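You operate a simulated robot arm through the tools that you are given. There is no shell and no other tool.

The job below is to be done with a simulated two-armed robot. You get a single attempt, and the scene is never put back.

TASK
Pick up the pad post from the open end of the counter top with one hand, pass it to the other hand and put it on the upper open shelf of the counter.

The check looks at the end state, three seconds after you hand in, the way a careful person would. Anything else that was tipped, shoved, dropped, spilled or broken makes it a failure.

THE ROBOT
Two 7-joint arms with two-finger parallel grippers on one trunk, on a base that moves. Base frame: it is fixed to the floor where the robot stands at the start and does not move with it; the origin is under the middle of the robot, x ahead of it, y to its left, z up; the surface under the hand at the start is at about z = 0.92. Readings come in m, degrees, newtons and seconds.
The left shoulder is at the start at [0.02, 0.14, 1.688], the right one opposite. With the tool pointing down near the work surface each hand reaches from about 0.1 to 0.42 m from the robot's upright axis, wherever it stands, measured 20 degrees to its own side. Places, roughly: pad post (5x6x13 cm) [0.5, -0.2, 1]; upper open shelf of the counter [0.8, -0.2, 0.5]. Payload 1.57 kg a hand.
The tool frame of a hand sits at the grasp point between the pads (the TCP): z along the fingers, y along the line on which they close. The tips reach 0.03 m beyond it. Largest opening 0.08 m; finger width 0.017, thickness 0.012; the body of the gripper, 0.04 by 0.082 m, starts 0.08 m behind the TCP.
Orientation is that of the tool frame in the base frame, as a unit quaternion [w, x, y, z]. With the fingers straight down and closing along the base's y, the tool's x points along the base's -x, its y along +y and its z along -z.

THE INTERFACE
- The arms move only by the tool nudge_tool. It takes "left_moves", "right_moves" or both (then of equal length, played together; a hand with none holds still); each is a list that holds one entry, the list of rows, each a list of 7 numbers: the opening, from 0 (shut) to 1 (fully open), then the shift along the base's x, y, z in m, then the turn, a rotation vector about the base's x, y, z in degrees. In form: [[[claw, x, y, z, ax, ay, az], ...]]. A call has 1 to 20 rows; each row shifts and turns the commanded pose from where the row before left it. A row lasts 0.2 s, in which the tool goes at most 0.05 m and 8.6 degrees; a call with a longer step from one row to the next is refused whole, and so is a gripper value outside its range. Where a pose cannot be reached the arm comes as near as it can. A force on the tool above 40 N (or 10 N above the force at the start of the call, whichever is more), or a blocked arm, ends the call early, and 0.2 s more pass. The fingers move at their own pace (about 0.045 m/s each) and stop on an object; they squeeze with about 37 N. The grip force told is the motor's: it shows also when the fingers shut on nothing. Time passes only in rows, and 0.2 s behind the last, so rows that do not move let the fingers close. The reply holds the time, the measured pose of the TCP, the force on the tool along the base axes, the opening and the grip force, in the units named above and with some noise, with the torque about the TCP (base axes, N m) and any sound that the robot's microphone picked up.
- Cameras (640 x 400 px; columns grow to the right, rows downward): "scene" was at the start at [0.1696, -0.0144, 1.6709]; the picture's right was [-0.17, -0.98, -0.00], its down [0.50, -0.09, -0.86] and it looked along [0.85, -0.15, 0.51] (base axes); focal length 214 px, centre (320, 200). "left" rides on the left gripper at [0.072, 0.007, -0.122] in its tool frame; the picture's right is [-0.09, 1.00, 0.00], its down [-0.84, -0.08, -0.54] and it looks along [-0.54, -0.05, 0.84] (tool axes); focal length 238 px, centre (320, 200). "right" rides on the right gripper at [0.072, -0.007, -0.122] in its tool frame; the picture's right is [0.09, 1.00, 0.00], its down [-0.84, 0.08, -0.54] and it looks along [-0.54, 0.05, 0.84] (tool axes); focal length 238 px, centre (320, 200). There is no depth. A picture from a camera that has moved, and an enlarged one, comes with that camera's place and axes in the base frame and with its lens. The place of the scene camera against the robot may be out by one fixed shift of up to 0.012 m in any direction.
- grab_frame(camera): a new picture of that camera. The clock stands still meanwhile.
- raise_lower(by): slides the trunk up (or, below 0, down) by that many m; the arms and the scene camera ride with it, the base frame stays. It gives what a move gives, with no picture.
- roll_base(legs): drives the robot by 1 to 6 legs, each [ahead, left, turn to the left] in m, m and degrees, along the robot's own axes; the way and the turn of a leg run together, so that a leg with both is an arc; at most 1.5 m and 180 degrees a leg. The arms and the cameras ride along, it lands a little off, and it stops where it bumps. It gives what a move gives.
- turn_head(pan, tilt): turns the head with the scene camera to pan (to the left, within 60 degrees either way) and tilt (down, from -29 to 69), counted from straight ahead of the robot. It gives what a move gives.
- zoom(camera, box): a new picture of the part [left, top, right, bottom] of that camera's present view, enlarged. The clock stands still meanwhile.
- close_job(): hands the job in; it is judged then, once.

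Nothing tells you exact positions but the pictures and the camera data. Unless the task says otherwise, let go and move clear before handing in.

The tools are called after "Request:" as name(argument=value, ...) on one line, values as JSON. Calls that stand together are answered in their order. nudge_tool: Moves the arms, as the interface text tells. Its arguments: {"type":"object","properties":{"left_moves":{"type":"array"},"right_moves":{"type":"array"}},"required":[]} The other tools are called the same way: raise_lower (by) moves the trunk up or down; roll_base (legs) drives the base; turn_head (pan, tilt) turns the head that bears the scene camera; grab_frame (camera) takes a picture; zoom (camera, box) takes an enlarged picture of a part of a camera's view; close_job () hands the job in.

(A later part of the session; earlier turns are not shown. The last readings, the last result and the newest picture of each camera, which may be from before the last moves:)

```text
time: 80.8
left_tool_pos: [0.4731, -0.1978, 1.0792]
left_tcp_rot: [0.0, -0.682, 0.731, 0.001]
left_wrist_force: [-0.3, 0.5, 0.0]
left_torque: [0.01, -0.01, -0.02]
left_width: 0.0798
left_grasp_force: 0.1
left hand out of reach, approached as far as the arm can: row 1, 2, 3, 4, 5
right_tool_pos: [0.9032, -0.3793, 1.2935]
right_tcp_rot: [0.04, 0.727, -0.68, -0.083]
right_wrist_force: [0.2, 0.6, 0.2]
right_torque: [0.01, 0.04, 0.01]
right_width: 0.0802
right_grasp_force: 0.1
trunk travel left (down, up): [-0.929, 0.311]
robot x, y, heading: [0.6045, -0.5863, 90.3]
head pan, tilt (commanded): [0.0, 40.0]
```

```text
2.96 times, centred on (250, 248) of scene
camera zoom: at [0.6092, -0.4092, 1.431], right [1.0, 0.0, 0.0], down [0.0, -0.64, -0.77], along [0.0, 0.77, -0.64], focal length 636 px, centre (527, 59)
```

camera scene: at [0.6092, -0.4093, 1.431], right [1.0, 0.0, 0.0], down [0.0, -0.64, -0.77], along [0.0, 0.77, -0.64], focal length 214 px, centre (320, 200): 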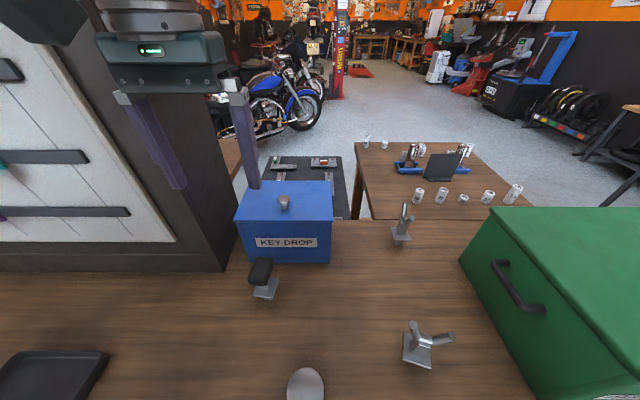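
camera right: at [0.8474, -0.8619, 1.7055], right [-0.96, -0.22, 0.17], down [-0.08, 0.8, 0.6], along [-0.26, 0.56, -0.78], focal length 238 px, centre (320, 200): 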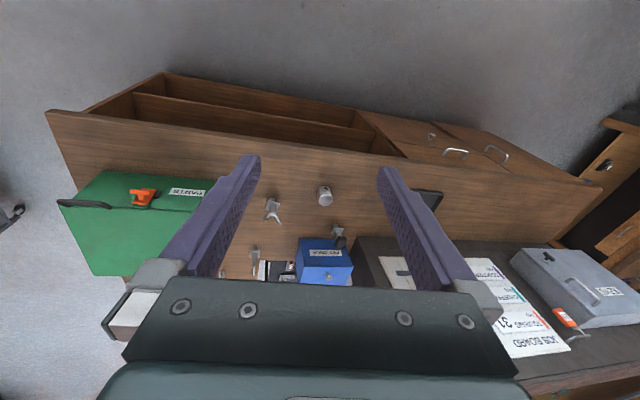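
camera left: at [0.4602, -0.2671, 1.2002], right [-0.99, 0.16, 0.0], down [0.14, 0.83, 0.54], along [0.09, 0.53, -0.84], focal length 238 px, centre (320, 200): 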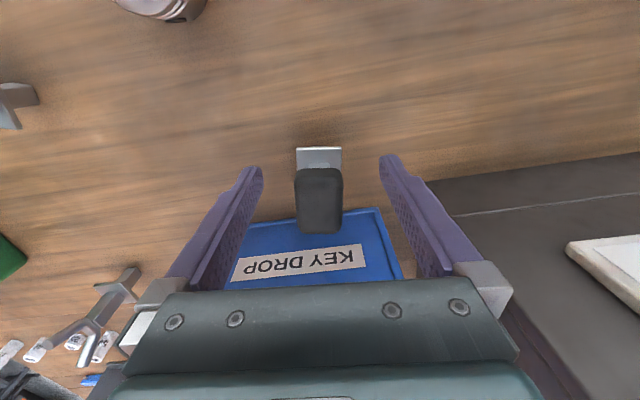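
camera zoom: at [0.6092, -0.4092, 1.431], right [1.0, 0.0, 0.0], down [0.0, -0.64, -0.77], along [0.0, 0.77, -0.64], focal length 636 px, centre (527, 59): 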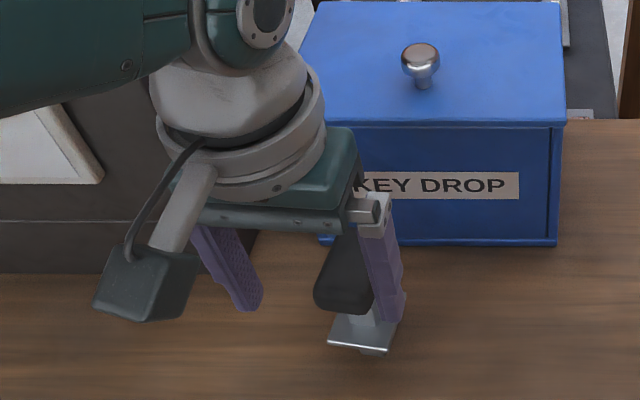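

The left arm ran out of reach again: the trunk is actually higher than I had assumed, so it needs lowering. I'll first raise and retract both hands so nothing is touched, then lower the trunk.

Request:
nudge_tool(left_moves=[[[1, 0, 0, 0.04, 0, 0, 0], [1, 0, 0, 0.04, 0, 0, 0], [1, 0, -0.01, 0.04, 0, 0, 0], [1, 0, -0.02, 0.04, 0, 0, 0], [1, 0, -0.03, 0.04, 0, 0, 0], [1, 0, -0.02, 0.04, 0, 0, 0]]], right_moves=[[[1, 0, -0.01, 0.02, 0, 0, 0], [1, 0, -0.02, 0.02, 0, -2, 0], [1, 0, -0.02, 0.02, 0, -2, 0], [1, 0, -0.02, 0.02, -1, -2, -1], [1, 0, -0.02, 0.02, -1, -2, -1], [1, 0, -0.02, 0.02, -1, -2, -1]]])

Request:
grab_frame(camera="right")

```text
time: 81.4
left_tool_pos: [0.4708, -0.1961, 1.151]
left_tcp_rot: [-0.002, -0.682, 0.731, 0.001]
left_wrist_force: [-0.1, -0.1, 1.3]
left_torque: [0.01, -0.01, -0.01]
left_width: 0.0799
left_grasp_force: 0.2
right_tool_pos: [0.8431, -0.4006, 1.3121]
right_tcp_rot: [0.108, 0.745, -0.641, -0.146]
right_wrist_force: [-0.7, -0.2, 0.3]
right_torque: [-0.01, 0.0, 0.0]
right_width: 0.0799
right_grasp_force: 0.0
right hand out of reach, approached as far as the arm can: row 3
trunk travel left (down, up): [-0.929, 0.311]
robot x, y, heading: [0.607, -0.5895, 90.5]
head pan, tilt (commanded): [0.0, 40.0]
stopped in row 3 (right hand): the arm was blocked; the commanded pose is now the measured one
```

```text
taken
camera right: at [0.9015, -0.4763, 1.4174], right [-0.91, -0.25, 0.34], down [0.01, 0.8, 0.6], along [-0.42, 0.55, -0.73], focal length 238 px, centre (320, 200)
```

right: 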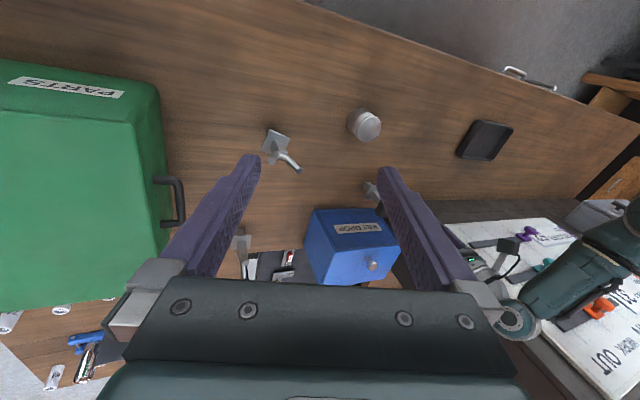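

The right arm is near a joint limit, and its block stopped both hands. I'll move the left hand up and back on its own first.

Request:
nudge_tool(left_moves=[[[1, 0, -0.01, 0.04, 0, 0, 0], [1, 0, -0.02, 0.04, 0, 0, 0], [1, 0, -0.03, 0.04, 0, 0, 0], [1, 0, -0.02, 0.04, 0, 0, 0]]])

Request:
nudge_tool(right_moves=[[[1, 0.025, -0.01, 0, 0, -4, 0], [1, 0.025, -0.01, 0, 0, -4, 0], [1, 0.025, -0.01, 0, 0, -4, 0], [1, 0.02, -0.01, 0, 0, -4, 0]]])

```text
time: 82.4
left_tool_pos: [0.4712, -0.2747, 1.3092]
left_tcp_rot: [-0.003, -0.682, 0.731, 0.001]
left_wrist_force: [0.5, -0.1, -1.0]
left_torque: [0.0, 0.01, 0.0]
left_width: 0.0802
left_grasp_force: 0.0
right_tool_pos: [0.8432, -0.4022, 1.3103]
right_tcp_rot: [0.108, 0.746, -0.641, -0.145]
right_wrist_force: [0.2, -0.3, -0.6]
right_torque: [-0.01, -0.03, -0.02]
right_width: 0.08
right_grasp_force: 0.1
trunk travel left (down, up): [-0.929, 0.311]
robot x, y, heading: [0.6026, -0.5905, 90.0]
head pan, tilt (commanded): [0.0, 40.0]
```

```text
time: 83.1
left_tool_pos: [0.4718, -0.2741, 1.3095]
left_tcp_rot: [-0.001, -0.682, 0.731, 0.001]
left_wrist_force: [-0.5, -0.3, 0.3]
left_torque: [-0.02, -0.03, 0.0]
left_width: 0.0798
left_grasp_force: 0.0
right_tool_pos: [0.84, -0.4094, 1.3038]
right_tcp_rot: [0.112, 0.768, -0.61, -0.163]
right_wrist_force: [0.0, -0.9, -0.2]
right_torque: [0.0, -0.02, 0.01]
right_width: 0.0797
right_grasp_force: 0.1
trunk travel left (down, up): [-0.929, 0.311]
robot x, y, heading: [0.6011, -0.5866, 90.2]
head pan, tilt (commanded): [0.0, 40.0]
stopped in row 3 (right hand): the arm was blocked; the commanded pose is now the measured one
```

The right arm barely moves, so something limits it. I'll look at it with the head.

Request:
turn_head(pan=-50, tilt=0)

Request:
grab_frame(camera="scene")

Request:
grab_frame(camera="left")

```text
time: 84.2
left_tool_pos: [0.4727, -0.2751, 1.3096]
left_tcp_rot: [-0.002, -0.682, 0.731, 0.001]
left_wrist_force: [-0.1, -0.8, 1.5]
left_torque: [0.01, 0.01, 0.03]
left_width: 0.0799
left_grasp_force: 0.1
right_tool_pos: [0.8388, -0.4115, 1.3026]
right_tcp_rot: [0.115, 0.767, -0.61, -0.161]
right_wrist_force: [0.6, -0.6, -0.2]
right_torque: [0.03, -0.01, -0.01]
right_width: 0.08
right_grasp_force: 0.1
trunk travel left (down, up): [-0.929, 0.311]
robot x, y, heading: [0.605, -0.5868, 90.2]
head pan, tilt (commanded): [-50.0, 0.0]
```

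```text
taken
camera scene: at [0.6782, -0.436, 1.4947], right [0.65, -0.76, 0.0], down [0.0, 0.0, -1.0], along [0.76, 0.65, 0.0], focal length 214 px, centre (320, 200)
```

scene: 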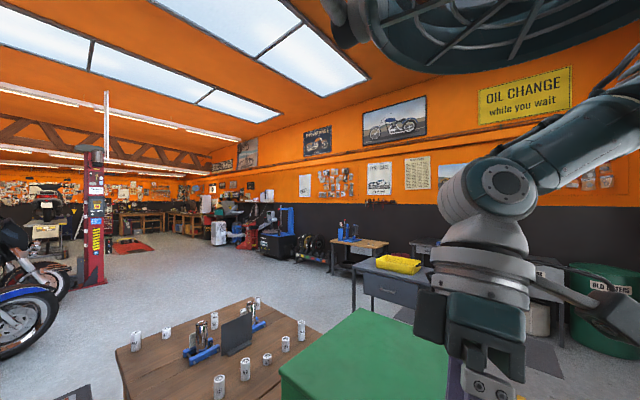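

```text
taken
camera left: at [0.4594, -0.3445, 1.4308], right [-0.99, 0.16, 0.0], down [0.14, 0.83, 0.54], along [0.08, 0.53, -0.84], focal length 238 px, centre (320, 200)
```

left: 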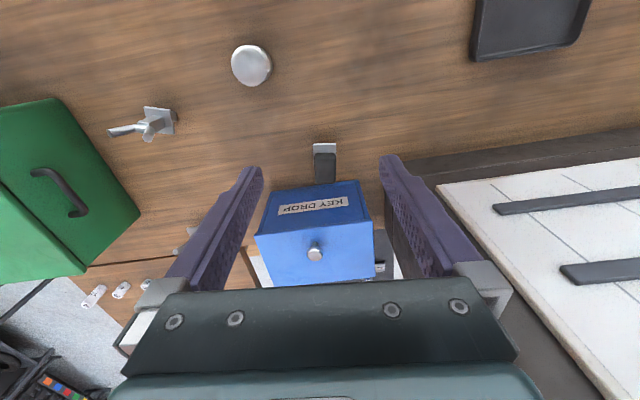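

The right forearm comes in from high on the right with the hand folded close. I'll try moving the right hand slightly down and forward, away from the folded configuration, over the empty spot left of the green box.

Request:
nudge_tool(right_moves=[[[1, 0, 0.01, -0.02, 0, 0, 0], [1, 0, 0.02, -0.02, 0, 0, 0], [1, 0, 0.02, -0.02, 0, -3, 0], [1, 0, 0.02, -0.01, 0, -3, 0], [1, 0, 0.0, 0, 0, -3, 0]]])

```text
time: 85.5
left_tool_pos: [0.4708, -0.2745, 1.3092]
left_tcp_rot: [-0.001, -0.683, 0.73, 0.001]
left_wrist_force: [-0.2, 0.0, 0.5]
left_torque: [0.0, -0.04, 0.01]
left_width: 0.0801
left_grasp_force: 0.0
right_tool_pos: [0.8403, -0.3407, 1.2344]
right_tcp_rot: [0.063, 0.777, -0.619, -0.099]
right_wrist_force: [0.2, -0.1, 0.4]
right_torque: [0.01, -0.03, 0.0]
right_width: 0.08
right_grasp_force: 0.0
trunk travel left (down, up): [-0.929, 0.311]
robot x, y, heading: [0.606, -0.5909, 90.4]
head pan, tilt (commanded): [-50.0, 0.0]
```

That freed it. I'll finish levelling the right hand (tilt and yaw) in small steps.

Request:
nudge_tool(right_moves=[[[1, 0, 0, 0, -0.4, -3.3, -3], [1, 0, 0, 0, -0.4, -3.3, -3], [1, 0, 0, 0, -0.4, -3.3, -3], [1, 0, 0, 0, -0.3, -3.3, -3]]])

Request:
grab_frame(camera="right")

```text
time: 86.5
left_tool_pos: [0.4715, -0.2746, 1.3087]
left_tcp_rot: [-0.002, -0.683, 0.731, 0.0]
left_wrist_force: [0.3, 0.2, -0.3]
left_torque: [0.01, 0.02, 0.02]
left_width: 0.0799
left_grasp_force: 0.1
right_tool_pos: [0.8403, -0.3419, 1.233]
right_tcp_rot: [-0.008, 0.713, -0.701, -0.007]
right_wrist_force: [-0.2, -0.9, -0.1]
right_torque: [-0.04, 0.03, -0.01]
right_width: 0.0799
right_grasp_force: 0.1
trunk travel left (down, up): [-0.929, 0.311]
robot x, y, heading: [0.6043, -0.5894, 90.4]
head pan, tilt (commanded): [-50.0, 0.0]
```

```text
taken
camera right: at [0.847, -0.4169, 1.353], right [-0.99, -0.11, -0.01], down [-0.09, 0.82, 0.56], along [-0.06, 0.56, -0.83], focal length 238 px, centre (320, 200)
```

right: 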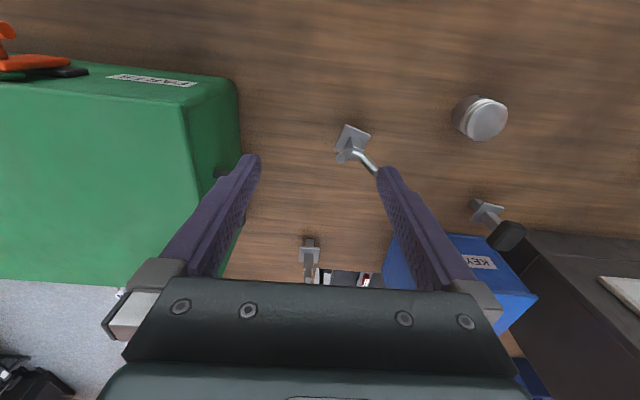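

The right hand points straight down again. I'll pull it back toward me, clear of the Y-post, before lowering the trunk.

Request:
nudge_tool(right_moves=[[[1, 0.01, -0.03, 0, 0, 0, 0], [1, 0.01, -0.03, 0, 0, 0, 0], [1, 0.01, -0.03, 0, 0, 0, 0], [1, 0.01, -0.03, 0, 0, 0, 0]]])

```text
time: 87.5
left_tool_pos: [0.4712, -0.2739, 1.3091]
left_tcp_rot: [-0.002, -0.682, 0.731, 0.001]
left_wrist_force: [0.7, 0.6, 0.0]
left_torque: [0.03, 0.01, 0.0]
left_width: 0.0798
left_grasp_force: 0.1
right_tool_pos: [0.8892, -0.4452, 1.219]
right_tcp_rot: [-0.007, 0.714, -0.7, -0.007]
right_wrist_force: [1.1, -0.7, -0.6]
right_torque: [0.0, 0.01, -0.01]
right_width: 0.0802
right_grasp_force: 0.1
right hand out of reach, approached as far as the arm can: row 3, 4
trunk travel left (down, up): [-0.929, 0.311]
robot x, y, heading: [0.6018, -0.5898, 90.3]
head pan, tilt (commanded): [-50.0, 0.0]
```

Both hands are clear of objects. I'll lower the trunk by 0.2 m, which leaves the left fingertips just above the pad height but 8 cm in front of it.

Request:
turn_head(pan=0, tilt=45)

Request:
raise_lower(by=-0.2)

Request:
grab_frame(camera="scene")

Request:
grab_frame(camera="left")

```text
time: 88.6
left_tool_pos: [0.4719, -0.2739, 1.309]
left_tcp_rot: [-0.002, -0.683, 0.731, 0.0]
left_wrist_force: [-0.8, 0.7, 0.0]
left_torque: [0.03, 0.04, -0.04]
left_width: 0.0802
left_grasp_force: 0.1
right_tool_pos: [0.8898, -0.4448, 1.218]
right_tcp_rot: [-0.009, 0.713, -0.701, -0.007]
right_wrist_force: [-0.6, -0.4, 0.0]
right_torque: [0.04, 0.02, -0.01]
right_width: 0.0801
right_grasp_force: 0.0
trunk travel left (down, up): [-0.929, 0.311]
robot x, y, heading: [0.6019, -0.5861, 90.3]
head pan, tilt (commanded): [0.0, 45.0]
```

```text
time: 90.8
left_tool_pos: [0.4714, -0.2748, 1.1094]
left_tcp_rot: [-0.002, -0.682, 0.731, 0.0]
left_wrist_force: [-0.1, -0.2, 0.2]
left_torque: [0.03, -0.02, -0.01]
left_width: 0.0801
left_grasp_force: 0.0
right_tool_pos: [0.8894, -0.4463, 1.0185]
right_tcp_rot: [-0.007, 0.714, -0.7, -0.007]
right_wrist_force: [-0.4, -0.4, -0.4]
right_torque: [-0.01, 0.02, -0.01]
right_width: 0.0802
right_grasp_force: 0.0
trunk travel left (down, up): [-0.729, 0.511]
robot x, y, heading: [0.6046, -0.5895, 90.1]
head pan, tilt (commanded): [0.0, 45.0]
```

```text
taken
camera scene: at [0.6092, -0.4129, 1.2238], right [1.0, 0.0, 0.0], down [0.0, -0.71, -0.71], along [0.0, 0.71, -0.71], focal length 214 px, centre (320, 200)
```

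scene: 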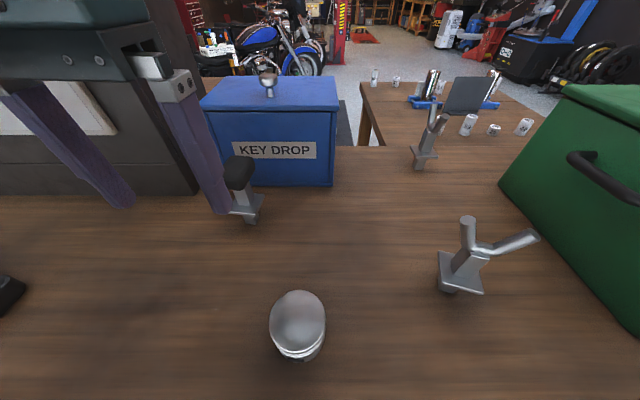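

```text
taken
camera left: at [0.4594, -0.3445, 1.2308], right [-0.99, 0.16, 0.0], down [0.14, 0.83, 0.54], along [0.08, 0.53, -0.84], focal length 238 px, centre (320, 200)
```

left: 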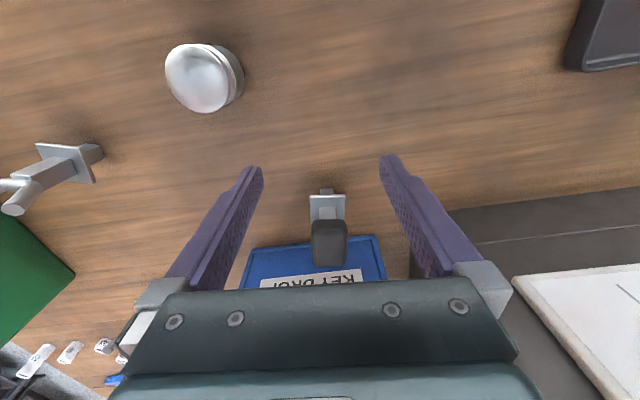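

Now within reach, with the pad's centre still at about (0.478, −0.163). I'll move forward above it and then check alignment.

Request:
nudge_tool(left_moves=[[[1, 0.002, 0.03, 0.01, 0, 0, 0], [1, 0.002, 0.03, 0, 0, 0, 0], [1, 0.002, 0.03, 0, 0, 0, 0], [1, 0.0015, 0.021, 0, 0, 0, 0], [1, 0, 0, 0, 0, 0, 0]]])

Request:
grab_frame(camera="left")

Request:
zoom(camera="scene", box=[120, 100, 340, 260])

```text
time: 92.0
left_tool_pos: [0.4751, -0.1622, 1.1181]
left_tcp_rot: [-0.001, -0.683, 0.731, 0.001]
left_wrist_force: [0.5, -0.1, -0.6]
left_torque: [-0.02, 0.01, -0.01]
left_width: 0.08
left_grasp_force: 0.1
right_tool_pos: [0.8902, -0.4446, 1.0203]
right_tcp_rot: [-0.008, 0.714, -0.7, -0.007]
right_wrist_force: [-0.7, 0.5, 0.7]
right_torque: [-0.01, -0.01, -0.03]
right_width: 0.08
right_grasp_force: 0.0
trunk travel left (down, up): [-0.729, 0.511]
robot x, y, heading: [0.6023, -0.5918, 90.3]
head pan, tilt (commanded): [0.0, 45.0]
```

```text
taken
camera left: at [0.464, -0.2328, 1.2402], right [-0.99, 0.16, 0.0], down [0.14, 0.83, 0.54], along [0.08, 0.53, -0.84], focal length 238 px, centre (320, 200)
```

left: 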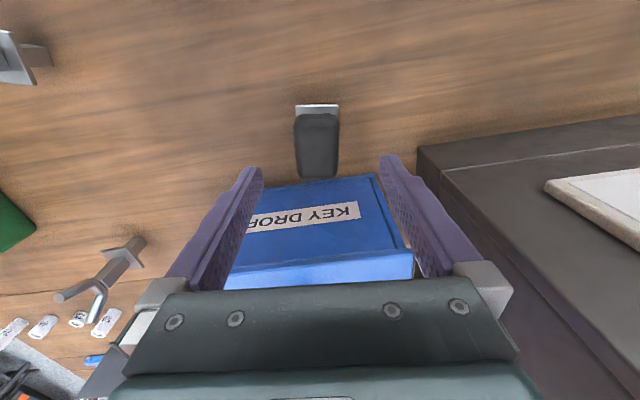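

```text
2.50 times, centred on (230, 180) of scene
camera zoom: at [0.6092, -0.4129, 1.2238], right [1.0, 0.0, 0.0], down [0.0, -0.71, -0.71], along [0.0, 0.71, -0.71], focal length 536 px, centre (545, 250)
```

zoom: 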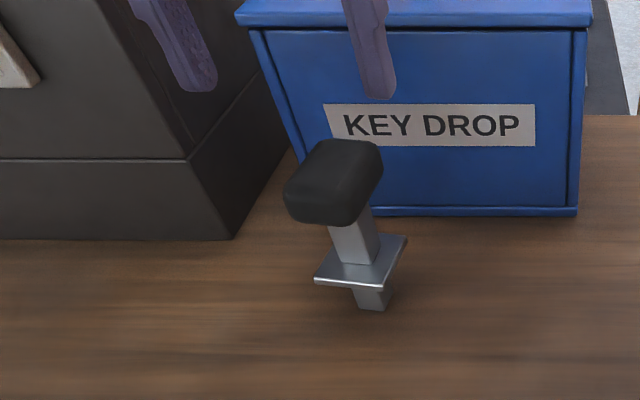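

The wrist camera shows the pad centred between the fingers, but the head camera suggests it may be about 1 cm farther right. I'll zoom in closer from both before descending.

Request:
zoom(camera="scene", box=[190, 120, 310, 240])

Request:
zoom(camera="left", box=[230, 80, 410, 220])

Request:
zoom(camera="right", box=[300, 100, 640, 300])

```text
3.33 times, centred on (250, 180) of scene
camera zoom: at [0.6092, -0.4129, 1.2238], right [1.0, 0.0, 0.0], down [0.0, -0.71, -0.71], along [0.0, 0.71, -0.71], focal length 715 px, centre (553, 267)
```

zoom: 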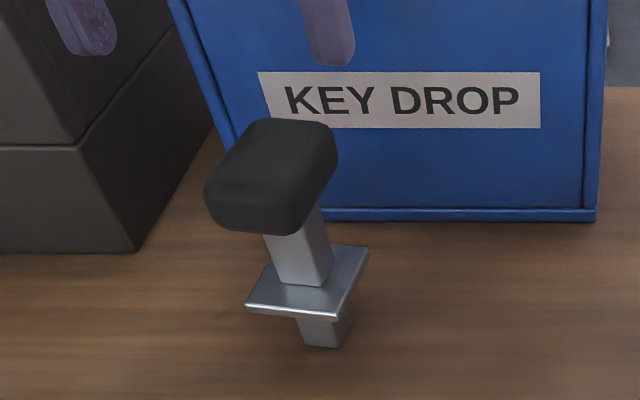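

```text
2.86 times, centred on (320, 150) of left
camera zoom: at [0.464, -0.2328, 1.2402], right [-0.99, 0.16, 0.0], down [0.14, 0.83, 0.54], along [0.08, 0.53, -0.84], focal length 681 px, centre (320, 343)
```

zoom: 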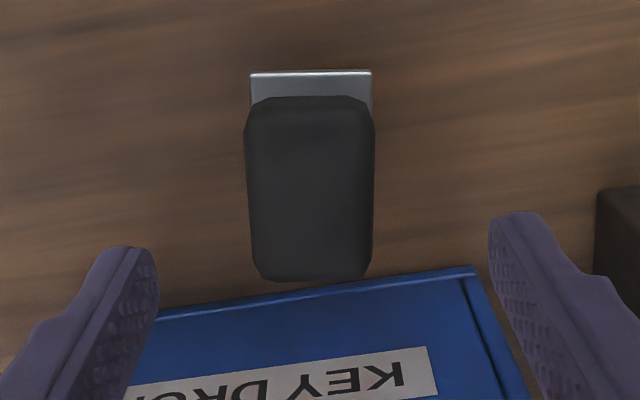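

```text
1.88 times, centred on (470, 200) of right
camera zoom: at [0.8975, -0.5205, 1.1392], right [-0.99, -0.11, 0.0], down [-0.09, 0.82, 0.56], along [-0.06, 0.56, -0.83], focal length 449 px, centre (38, 200)
```

zoom: 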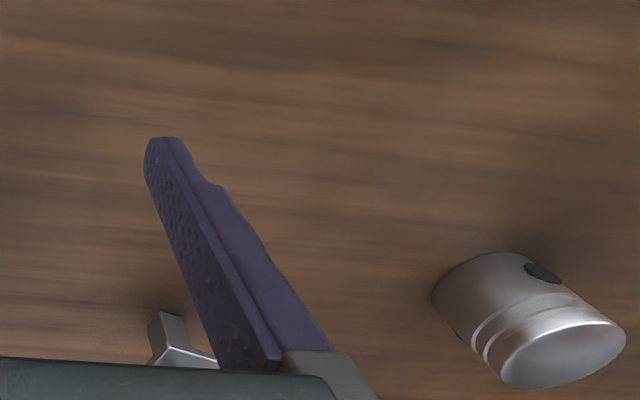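

The close-ups show the pad about 4 cm wide, its top near z ≈ 1.035–1.05, and roughly 3–4 mm to the +x side of my finger centre. I'll shift 4 mm, yaw a little more to match it, and descend slowly.

Request:
nudge_tool(left_moves=[[[1, 0.004, 0, -0.01, 0, 0, -3.5], [1, 0, 0, -0.02, 0, 0, 0], [1, 0, 0, -0.02, 0, 0, 0], [1, 0, 0, -0.015, 0, 0, 0], [1, 0, 0, -0.013, 0, 0, 0], [1, 0, 0, 0, 0, 0, 0]]])

Request:
grab_frame(camera="left")

Request:
zoom(camera="scene", box=[150, 100, 310, 220])

```text
time: 93.4
left_tool_pos: [0.483, -0.1626, 1.0401]
left_tcp_rot: [-0.002, -0.66, 0.752, 0.001]
left_wrist_force: [-0.6, 0.1, 0.8]
left_torque: [-0.01, -0.04, 0.0]
left_width: 0.0802
left_grasp_force: 0.1
right_tool_pos: [0.8903, -0.4449, 1.0193]
right_tcp_rot: [-0.008, 0.714, -0.7, -0.006]
right_wrist_force: [0.3, 0.0, 1.1]
right_torque: [-0.01, 0.02, 0.02]
right_width: 0.08
right_grasp_force: 0.1
trunk travel left (down, up): [-0.729, 0.511]
robot x, y, heading: [0.6042, -0.5897, 90.5]
head pan, tilt (commanded): [0.0, 45.0]
```

```text
taken
camera left: at [0.4657, -0.2311, 1.1619], right [-0.98, 0.22, 0.0], down [0.19, 0.82, 0.54], along [0.12, 0.53, -0.84], focal length 238 px, centre (320, 200)
```

left: 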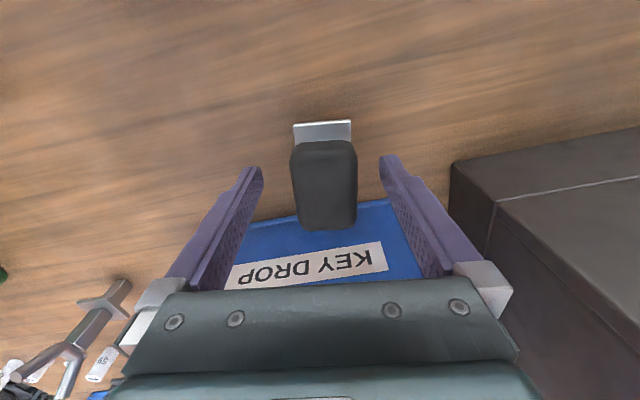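

```text
3.33 times, centred on (230, 160) of scene
camera zoom: at [0.6092, -0.4129, 1.2238], right [1.0, 0.0, 0.0], down [0.0, -0.71, -0.71], along [0.0, 0.71, -0.71], focal length 715 px, centre (620, 333)
```

zoom: 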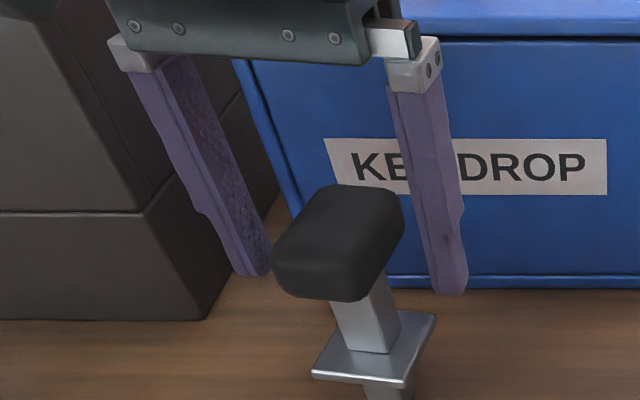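

The pad is centred between the fingertips in both views. I'll close the left gripper on it.

Request:
nudge_tool(left_moves=[[[0.4, 0, 0, 0, 0, 0, 0], [0.2, 0, 0, 0, 0, 0, 0], [0, 0, 0, 0, 0, 0, 0], [0, 0, 0, 0, 0, 0, 0], [0, 0, 0, 0, 0, 0, 0], [0, 0, 0, 0, 0, 0, 0]]])

Request:
zoom(camera="scene", box=[150, 100, 310, 220])

Request:
grab_frame(camera="left")

```text
time: 94.8
left_tool_pos: [0.4824, -0.163, 1.0408]
left_tcp_rot: [-0.002, -0.66, 0.751, 0.001]
left_wrist_force: [-0.3, 0.7, 0.4]
left_torque: [-0.03, 0.03, -0.03]
left_width: 0.0391
left_grasp_force: 36.3
right_tool_pos: [0.8901, -0.4452, 1.0195]
right_tcp_rot: [-0.009, 0.713, -0.701, -0.007]
right_wrist_force: [0.3, 0.3, 0.3]
right_torque: [0.0, -0.03, -0.01]
right_width: 0.0797
right_grasp_force: 0.1
trunk travel left (down, up): [-0.729, 0.511]
robot x, y, heading: [0.6048, -0.5909, 90.4]
head pan, tilt (commanded): [0.0, 45.0]
```

```text
3.33 times, centred on (230, 160) of scene
camera zoom: at [0.6091, -0.4129, 1.2238], right [1.0, 0.0, 0.0], down [0.0, -0.71, -0.71], along [0.0, 0.71, -0.71], focal length 715 px, centre (620, 333)
```

zoom: 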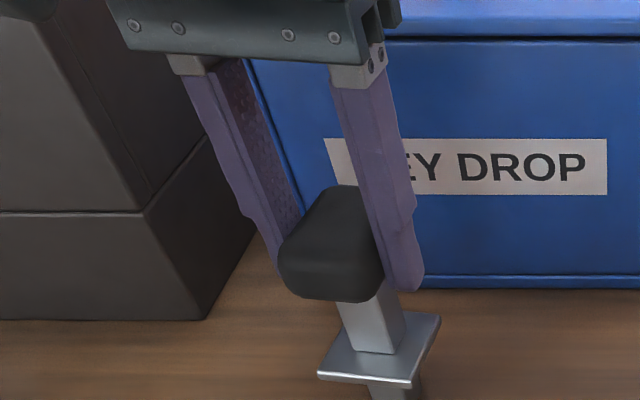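

```text
taken
camera left: at [0.4657, -0.2311, 1.1622], right [-0.98, 0.22, 0.0], down [0.19, 0.82, 0.54], along [0.12, 0.53, -0.84], focal length 238 px, centre (320, 200)
```

left: 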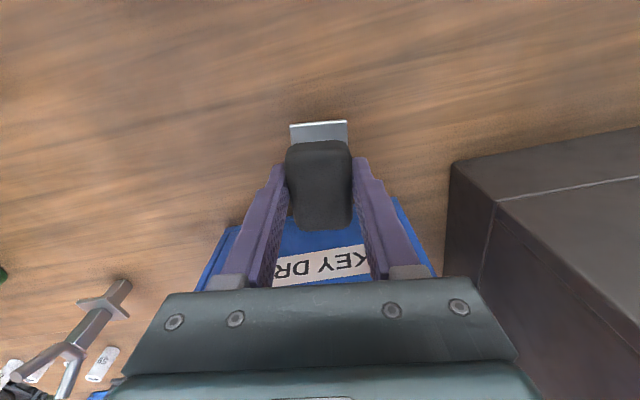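

The pad is gripped at 3.9 cm with 36 N. I'll lift straight up.

Request:
nudge_tool(left_moves=[[[0, 0, 0, 0.01, 0, 0, 0], [0, 0, 0, 0.02, 0, 0, 0], [0, 0, 0, 0.03, 0, 0, 0], [0, 0, 0, 0.03, 0, 0, 0], [0, 0, 0, 0, 0, 0, 0]]])

Request:
grab_frame(camera="scene")

```text
time: 96.0
left_tool_pos: [0.4822, -0.1621, 1.13]
left_tcp_rot: [-0.002, -0.66, 0.751, 0.001]
left_wrist_force: [0.3, 0.0, -2.1]
left_torque: [-0.05, 0.0, 0.0]
left_width: 0.0396
left_grasp_force: 37.4
right_tool_pos: [0.8904, -0.4459, 1.0196]
right_tcp_rot: [-0.008, 0.714, -0.7, -0.007]
right_wrist_force: [-0.1, -0.6, 1.0]
right_torque: [0.04, -0.03, 0.01]
right_width: 0.08
right_grasp_force: 0.0
trunk travel left (down, up): [-0.729, 0.511]
robot x, y, heading: [0.6042, -0.5884, 90.3]
head pan, tilt (commanded): [0.0, 45.0]
```

```text
taken
camera scene: at [0.6092, -0.413, 1.2237], right [1.0, 0.0, 0.0], down [0.0, -0.71, -0.71], along [0.0, 0.71, -0.71], focal length 214 px, centre (320, 200)
```

scene: 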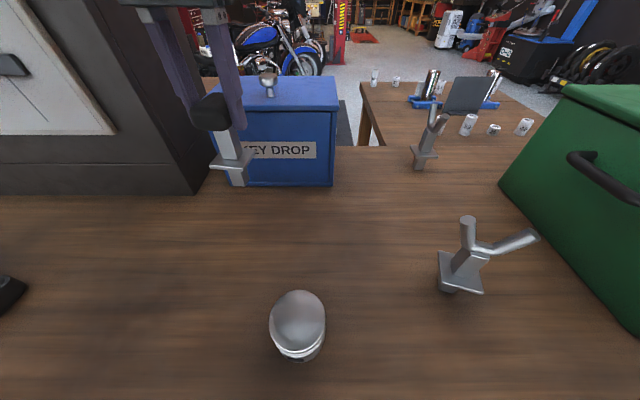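

The post is lifted cleanly (about 0.2 kg). I'll raise it a bit more and back the robot away from the counter to make the hand-over in free space.

Request:
nudge_tool(left_moves=[[[0, 0, -0.01, 0.03, 0, 0, 0], [0, 0, -0.02, 0.03, 0, 0, 0], [0, 0, -0.02, 0.02, 0, 0, 0]]])

Request:
roll_base(legs=[[-0.4, 0, 0]])

Request:
grab_frame(camera="scene")

Request:
grab_frame(camera="left")

```text
time: 96.8
left_tool_pos: [0.484, -0.2127, 1.2138]
left_tcp_rot: [-0.003, -0.66, 0.751, 0.0]
left_wrist_force: [-0.5, 1.2, -1.5]
left_torque: [-0.05, -0.01, 0.04]
left_width: 0.0393
left_grasp_force: 36.7
right_tool_pos: [0.8909, -0.4454, 1.0182]
right_tcp_rot: [-0.008, 0.713, -0.701, -0.007]
right_wrist_force: [0.0, -0.2, 0.7]
right_torque: [0.03, 0.0, 0.0]
right_width: 0.0798
right_grasp_force: 0.1
trunk travel left (down, up): [-0.729, 0.511]
robot x, y, heading: [0.6031, -0.591, 90.1]
head pan, tilt (commanded): [0.0, 45.0]
```

```text
time: 99.3
left_tool_pos: [0.4836, -0.6098, 1.2131]
left_tcp_rot: [-0.001, -0.665, 0.747, 0.001]
left_wrist_force: [0.3, -0.3, -1.4]
left_torque: [0.01, -0.02, 0.0]
left_width: 0.0391
left_grasp_force: 36.9
right_tool_pos: [0.8924, -0.8373, 1.0193]
right_tcp_rot: [-0.008, 0.718, -0.695, -0.007]
right_wrist_force: [0.3, 1.1, -0.1]
right_torque: [-0.01, 0.01, 0.03]
right_width: 0.0801
right_grasp_force: 0.0
trunk travel left (down, up): [-0.729, 0.511]
robot x, y, heading: [0.6071, -0.9859, 90.8]
head pan, tilt (commanded): [0.0, 45.0]
```

```text
taken
camera scene: at [0.6112, -0.8088, 1.2237], right [1.0, 0.02, 0.0], down [0.01, -0.71, -0.71], along [-0.01, 0.71, -0.71], focal length 214 px, centre (320, 200)
```

scene: 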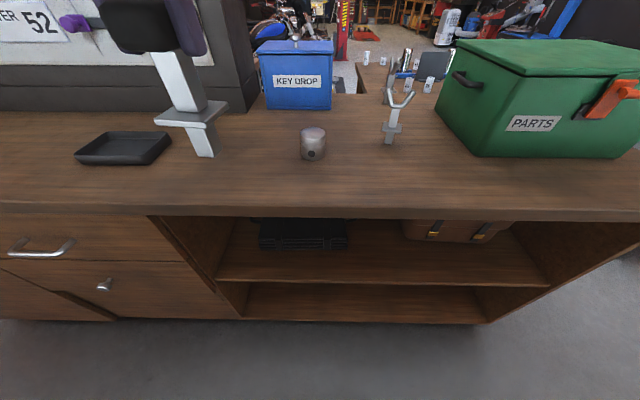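

```text
taken
camera left: at [0.4678, -0.6787, 1.3359], right [-0.98, 0.21, 0.0], down [0.18, 0.82, 0.54], along [0.11, 0.53, -0.84], focal length 238 px, centre (320, 200)
```

left: 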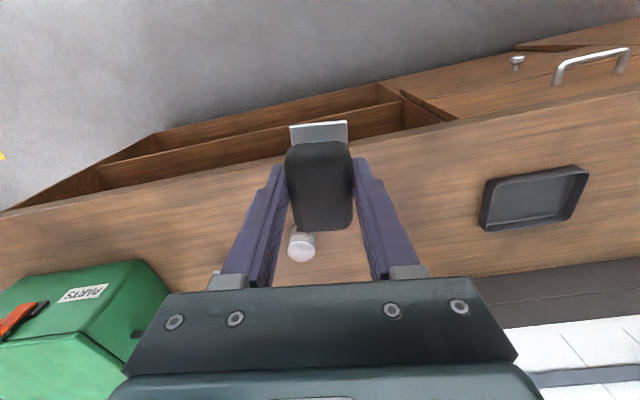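

The shelf interior is visible: a black crate at the back left and a brown bag at the back right, with free space at about x ≈ 0.75–0.95. I'll zoom in on the held post to plan where the right hand grips it.

Request:
zoom(camera="scene", box=[80, 0, 260, 170])

Request:
zoom(camera="scene", box=[200, 200, 560, 330])

```text
2.35 times, centred on (170, 85) of scene
camera zoom: at [0.6112, -0.8088, 1.2237], right [1.0, 0.02, 0.0], down [0.01, -0.71, -0.71], along [-0.01, 0.71, -0.71], focal length 505 px, centre (673, 471)
```

zoom: 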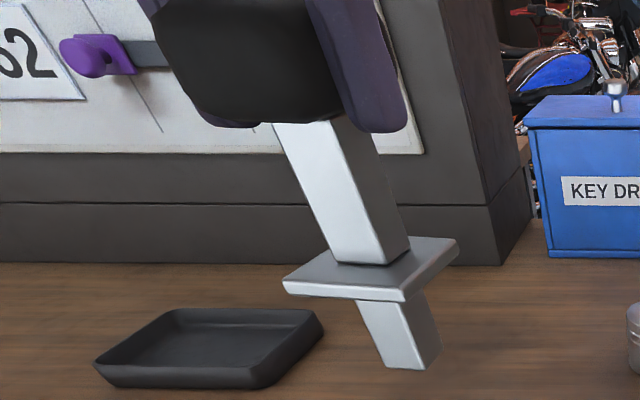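

```text
1.78 times, centred on (380, 265) of scene
camera zoom: at [0.6112, -0.8088, 1.2237], right [1.0, 0.02, 0.0], down [0.01, -0.71, -0.71], along [-0.01, 0.71, -0.71], focal length 381 px, centre (213, 84)
```

zoom: 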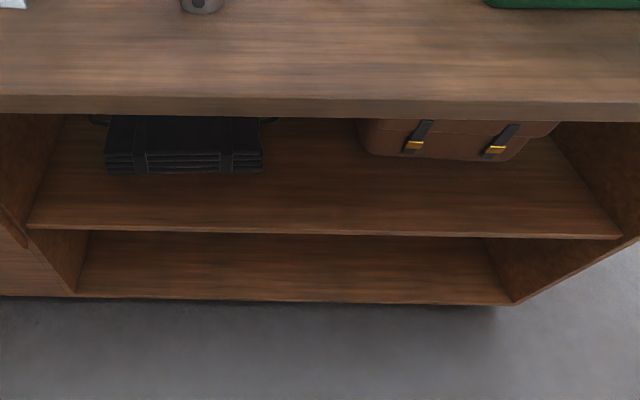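

The neck is about 2 cm square with roughly 4 cm free between the left fingertips and the plate, so the right hand can take it there from my side, tilted 20° below horizontal. I'll bring the right hand up and forward while pitching it to that attitude, well to the right of the left hand.

Request:
nudge_tool(right_moves=[[[1, -0.005, 0.03, 0.02, 0, 0, 0], [1, -0.005, 0.03, 0.02, 4, 0, 0], [1, -0.005, 0.03, 0.02, 7.5, 0, 0], [1, -0.005, 0.03, 0.02, 7.5, 0, 0], [1, -0.005, 0.03, 0.02, 7.5, 0, 0], [1, -0.005, 0.03, 0.01, 7.5, 0, 0], [1, -0.005, 0.03, 0.01, 7.5, 0, 0], [1, -0.005, 0.03, 0.01, 7.5, 0, 0], [1, -0.005, 0.03, 0, 7.5, 0, 0], [1, -0.005, 0.03, 0, 7.0, 0, 0], [1, 0, 0.02, 0, 6.5, 0, 0]]])

Request:
grab_frame(camera="right")

Request:
grab_frame(camera="scene")

```text
time: 101.7
left_tool_pos: [0.4825, -0.6103, 1.2149]
left_tcp_rot: [-0.001, -0.665, 0.747, 0.0]
left_wrist_force: [-0.3, 0.0, -1.2]
left_torque: [0.03, -0.03, 0.03]
left_width: 0.0392
left_grasp_force: 36.7
right_tool_pos: [0.843, -0.5162, 1.1487]
right_tcp_rot: [-0.419, 0.585, -0.564, -0.405]
right_wrist_force: [1.4, -0.2, -0.1]
right_torque: [0.01, 0.02, 0.02]
right_width: 0.0798
right_grasp_force: 0.1
right hand out of reach, approached as far as the arm can: row 4
trunk travel left (down, up): [-0.729, 0.511]
robot x, y, heading: [0.606, -0.9843, 91.1]
head pan, tilt (commanded): [0.0, 45.0]
```

```text
taken
camera right: at [0.8515, -0.6554, 1.1197], right [-0.99, -0.04, -0.12], down [-0.11, -0.25, 0.96], along [-0.07, 0.97, 0.24], focal length 238 px, centre (320, 200)
```

right: 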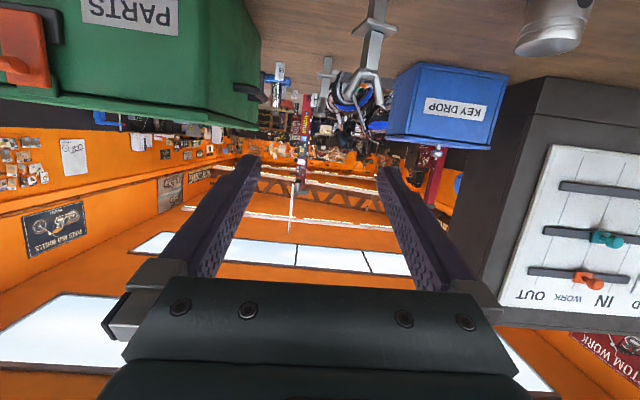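

```text
taken
camera scene: at [0.6112, -0.8088, 1.2238], right [1.0, 0.02, 0.0], down [0.01, -0.71, -0.71], along [-0.01, 0.71, -0.71], focal length 214 px, centre (320, 200)
```

scene: 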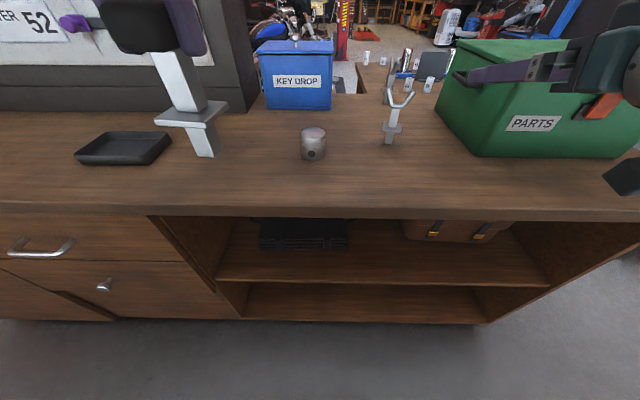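

The right hand reached a forward-pointing attitude (19° below horizontal). To keep its wrist clear of my head, I'll meet at a 45° angle: the left hand brings the post to about (0.64, −0.58) turned 45°, and the right hand comes in from the right.

Request:
nudge_tool(left_moves=[[[0, 0.02, 0.01, 0, 0, 0, -6], [0, 0.025, 0.01, 0, 0, 0, -6.5], [0, 0.028, 0.01, 0, 0, 0, -6.5], [0, 0.028, 0, 0, 0, 0, -6.5], [0, 0.028, 0, 0, 0, 0, -6.5], [0, 0.028, 0, 0, 0, 0, -6.5]]], right_moves=[[[1, 0, 0, 0, 0, 1.0, 7.5], [1, 0, -0.01, 0, 0, 1.0, 7.5], [1, 0, -0.02, 0.01, 0, 0, 7.5], [1, 0, -0.02, 0.01, 0, 0, 7.5], [1, 0, -0.02, 0.01, 0, 0, 7.5], [1, 0, -0.02, 0.01, 0, 0, 7.5]]])

Request:
turn_head(pan=-5, tilt=25)

Request:
grab_frame(camera="scene")

Request:
grab_frame(camera="right")

```text
time: 103.1
left_tool_pos: [0.6435, -0.5773, 1.2166]
left_tcp_rot: [-0.002, -0.381, 0.925, 0.002]
left_wrist_force: [-0.1, -0.4, -0.4]
left_torque: [-0.02, -0.04, 0.03]
left_width: 0.0
left_grasp_force: 21.0
right_tool_pos: [0.8439, -0.605, 1.1883]
right_tcp_rot: [-0.219, 0.752, -0.308, -0.54]
right_wrist_force: [-0.5, 1.4, 0.0]
right_torque: [0.01, -0.01, 0.0]
right_width: 0.0801
right_grasp_force: 0.1
trunk travel left (down, up): [-0.729, 0.511]
robot x, y, heading: [0.6083, -0.9833, 91.0]
head pan, tilt (commanded): [0.0, 45.0]
```

```text
time: 103.9
left_tool_pos: [0.6423, -0.577, 1.2154]
left_tcp_rot: [-0.002, -0.382, 0.924, 0.002]
left_wrist_force: [-0.3, 0.4, 0.1]
left_torque: [0.01, -0.01, -0.01]
left_width: 0.0
left_grasp_force: 21.5
right_tool_pos: [0.8445, -0.6033, 1.1886]
right_tcp_rot: [-0.22, 0.752, -0.308, -0.541]
right_wrist_force: [0.5, 0.5, 0.1]
right_torque: [0.02, 0.01, 0.03]
right_width: 0.0798
right_grasp_force: 0.0
trunk travel left (down, up): [-0.729, 0.511]
robot x, y, heading: [0.6081, -0.9841, 91.1]
head pan, tilt (commanded): [-5.0, 25.0]
```

```text
taken
camera scene: at [0.619, -0.7981, 1.2543], right [1.0, -0.07, 0.0], down [-0.03, -0.42, -0.91], along [0.06, 0.9, -0.42], focal length 214 px, centre (320, 200)
```

scene: 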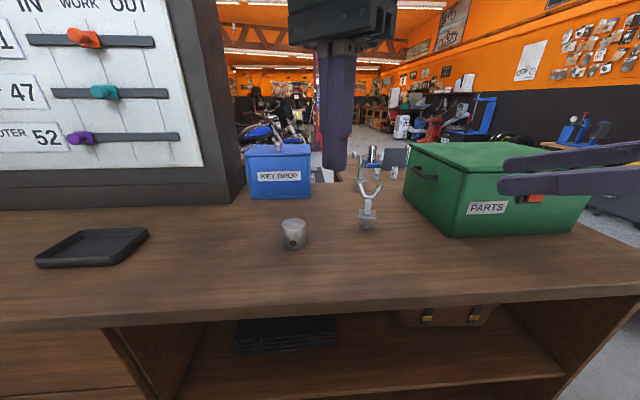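

```text
taken
camera right: at [0.9467, -0.6973, 1.1588], right [-0.68, -0.73, -0.09], down [0.12, -0.23, 0.97], along [-0.73, 0.64, 0.24], focal length 238 px, centre (320, 200)
```

right: 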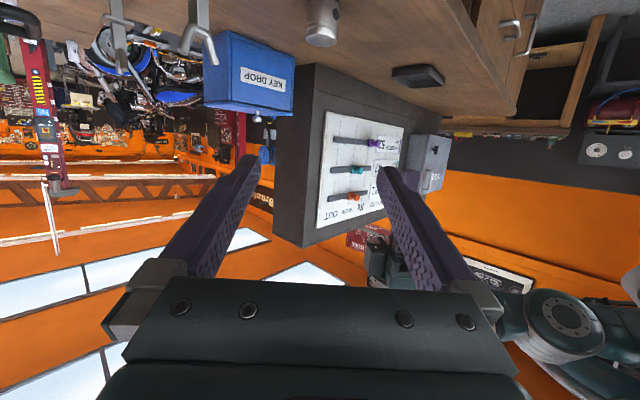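

The left gripper now reads shut at 0 mm, so the post has slipped out. I'll find where it went before doing anything else.

Request:
turn_head(pan=0, tilt=69)

Request:
grab_frame(camera="scene")

Request:
grab_frame(camera="left")

```text
time: 105.0
left_tool_pos: [0.6419, -0.5779, 1.2157]
left_tcp_rot: [-0.002, -0.382, 0.924, 0.002]
left_wrist_force: [0.5, -0.5, 0.0]
left_torque: [0.0, 0.0, 0.02]
left_width: 0.0
left_grasp_force: 21.5
right_tool_pos: [0.8437, -0.6034, 1.1881]
right_tcp_rot: [-0.221, 0.751, -0.308, -0.541]
right_wrist_force: [-0.2, 0.4, -0.9]
right_torque: [-0.02, 0.01, -0.04]
right_width: 0.0802
right_grasp_force: 0.1
trunk travel left (down, up): [-0.729, 0.511]
robot x, y, heading: [0.6084, -0.9822, 90.9]
head pan, tilt (commanded): [0.0, 68.8]
```

```text
taken
camera scene: at [0.6117, -0.834, 1.195], right [1.0, 0.02, 0.0], down [0.02, -0.93, -0.36], along [-0.01, 0.36, -0.93], focal length 214 px, centre (320, 200)
```

scene: 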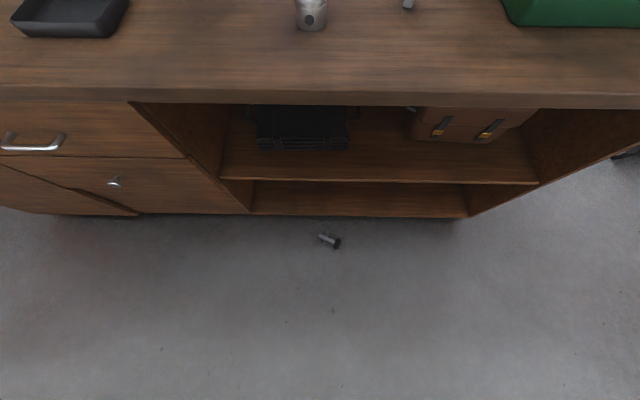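

```text
taken
camera left: at [0.5865, -0.6225, 1.3377], right [-0.64, 0.77, 0.0], down [0.65, 0.54, 0.54], along [0.41, 0.35, -0.84], focal length 238 px, centre (320, 200)
```

left: 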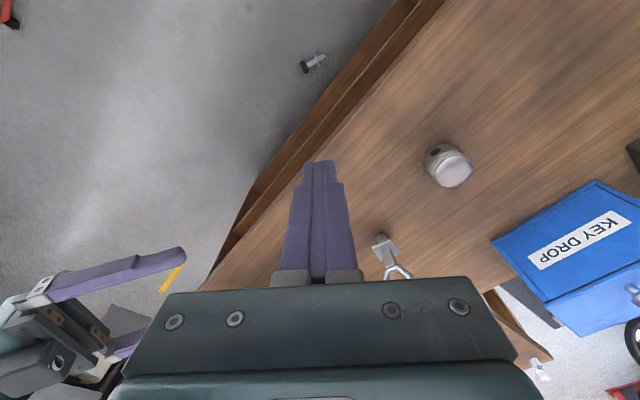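

The post slipped from the left hand and fell to the floor in front of the counter, at about (0.65, −0.61). I'll look closely at how it lies and whether it hit anything.

Request:
zoom(camera="scene", box=[270, 200, 390, 280])

Request:
zoom(camera="left", box=[250, 20, 370, 110])

Request:
zoom(camera="scene", box=[0, 0, 640, 200])

```text
5.00 times, centred on (330, 240) of scene
camera zoom: at [0.6117, -0.834, 1.195], right [1.0, 0.02, 0.0], down [0.02, -0.93, -0.36], along [-0.01, 0.36, -0.93], focal length 1072 px, centre (270, 0)
```

zoom: 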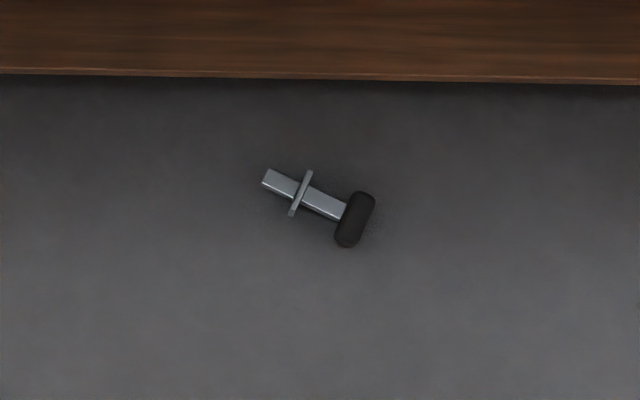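

```text
4.44 times, centred on (310, 65) of left
camera zoom: at [0.5865, -0.6225, 1.3377], right [-0.64, 0.77, 0.0], down [0.65, 0.54, 0.54], along [0.41, 0.35, -0.84], focal length 1059 px, centre (364, 800)
```

zoom: 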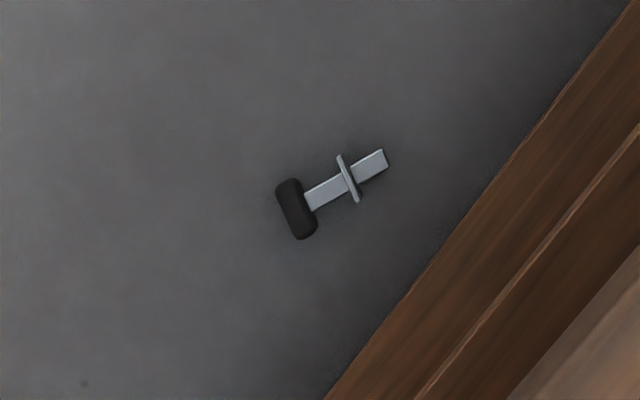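

```text
1.00 times, centred on (320, 100) of scene (not enlarged: the box is as wide or as high as the picture)
camera zoom: at [0.6117, -0.834, 1.195], right [1.0, 0.02, 0.0], down [0.02, -0.93, -0.36], along [-0.01, 0.36, -0.93], focal length 214 px, centre (320, 300)
```

zoom: 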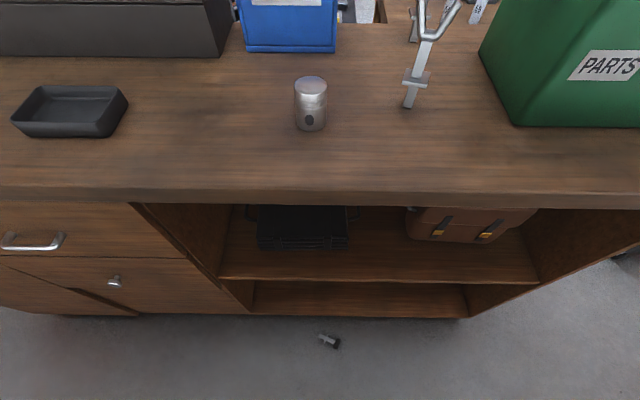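

The post lies intact on the floor, with its pad pointing right, and nothing else was disturbed. I'll recover it: first fold the right hand back to pointing down beside me, and turn the left hand so its fingers can close across the neck.

Request:
nudge_tool(right_moves=[[[1, 0, 0.02, -0.01, 0, 0, -7.5], [1, 0, 0.02, -0.01, 0, 0, -7.5], [1, 0, 0.02, -0.01, 0, 0, -7.5], [1, 0, 0.02, -0.01, 0, 0, -7.5], [1, 0, 0.01, 0, 0, 0, -7.5], [1, 0, 0, 0, 0, 0, -7.5], [1, 0, -0.02, 0, -6.5, 0, 0], [1, 0.005, -0.03, 0, -7, 0, 0], [1, 0.005, -0.03, 0, -7.5, 0, 0], [1, 0.005, -0.03, -0.01, -7.5, 0, 0], [1, 0.005, -0.03, -0.01, -7.5, 0, 0], [1, 0.005, -0.03, -0.01, -7.5, 0, 0], [1, 0.005, -0.03, -0.02, -7.5, 0, 0], [1, 0.005, -0.03, -0.02, -7.5, 0, 0], [1, 0.005, -0.03, -0.02, -7.5, 0, 0], [1, 0.005, -0.03, -0.02, -4, 0, 0], [1, 0.005, -0.03, -0.02, 0, 0, 0]]])

Request:
nudge_tool(left_moves=[[[0.6, -0.01, -0.02, 0, 0, 0, -7], [1, -0.01, -0.02, 0, 0, 0, -7], [1, -0.01, -0.02, 0, 0, 0, -7], [1, -0.01, -0.02, 0, 0, 0, -7], [1, -0.01, -0.02, 0, 0, 0, -7], [1, -0.01, -0.01, 0, 0, 0, -7], [1, -0.01, 0, 0, 0, 0, -7], [1, 0, 0, 0, 0, 0, -7], [1, 0, 0, 0, 0, 0, -7], [1, 0, 0, 0, 0, 0, -6]]])

```text
time: 108.6
left_tool_pos: [0.6419, -0.5771, 1.2158]
left_tcp_rot: [-0.001, -0.382, 0.924, 0.002]
left_wrist_force: [-0.2, -0.5, 1.0]
left_torque: [-0.01, 0.01, -0.01]
left_width: 0.0
left_grasp_force: 21.3
right_tool_pos: [0.8895, -0.8332, 1.0199]
right_tcp_rot: [-0.004, 0.707, -0.707, -0.012]
right_wrist_force: [0.8, -0.5, -0.4]
right_torque: [0.0, -0.01, 0.01]
right_width: 0.0801
right_grasp_force: 0.2
right hand out of reach, approached as far as the arm can: row 2, 12
trunk travel left (down, up): [-0.729, 0.511]
robot x, y, heading: [0.6077, -0.9869, 91.0]
head pan, tilt (commanded): [0.0, 68.8]
```

```text
time: 110.8
left_tool_pos: [0.5691, -0.6889, 1.2152]
left_tcp_rot: [0.0, 0.21, 0.978, 0.002]
left_wrist_force: [-0.3, -0.9, 0.8]
left_torque: [-0.02, 0.01, -0.03]
left_width: 0.0799
left_grasp_force: 0.1
right_tool_pos: [0.8898, -0.8351, 1.0201]
right_tcp_rot: [-0.005, 0.708, -0.706, -0.012]
right_wrist_force: [0.4, -0.3, -0.3]
right_torque: [-0.02, 0.02, -0.04]
right_width: 0.0799
right_grasp_force: 0.1
trunk travel left (down, up): [-0.729, 0.511]
robot x, y, heading: [0.6058, -0.9845, 91.1]
head pan, tilt (commanded): [0.0, 68.8]
```

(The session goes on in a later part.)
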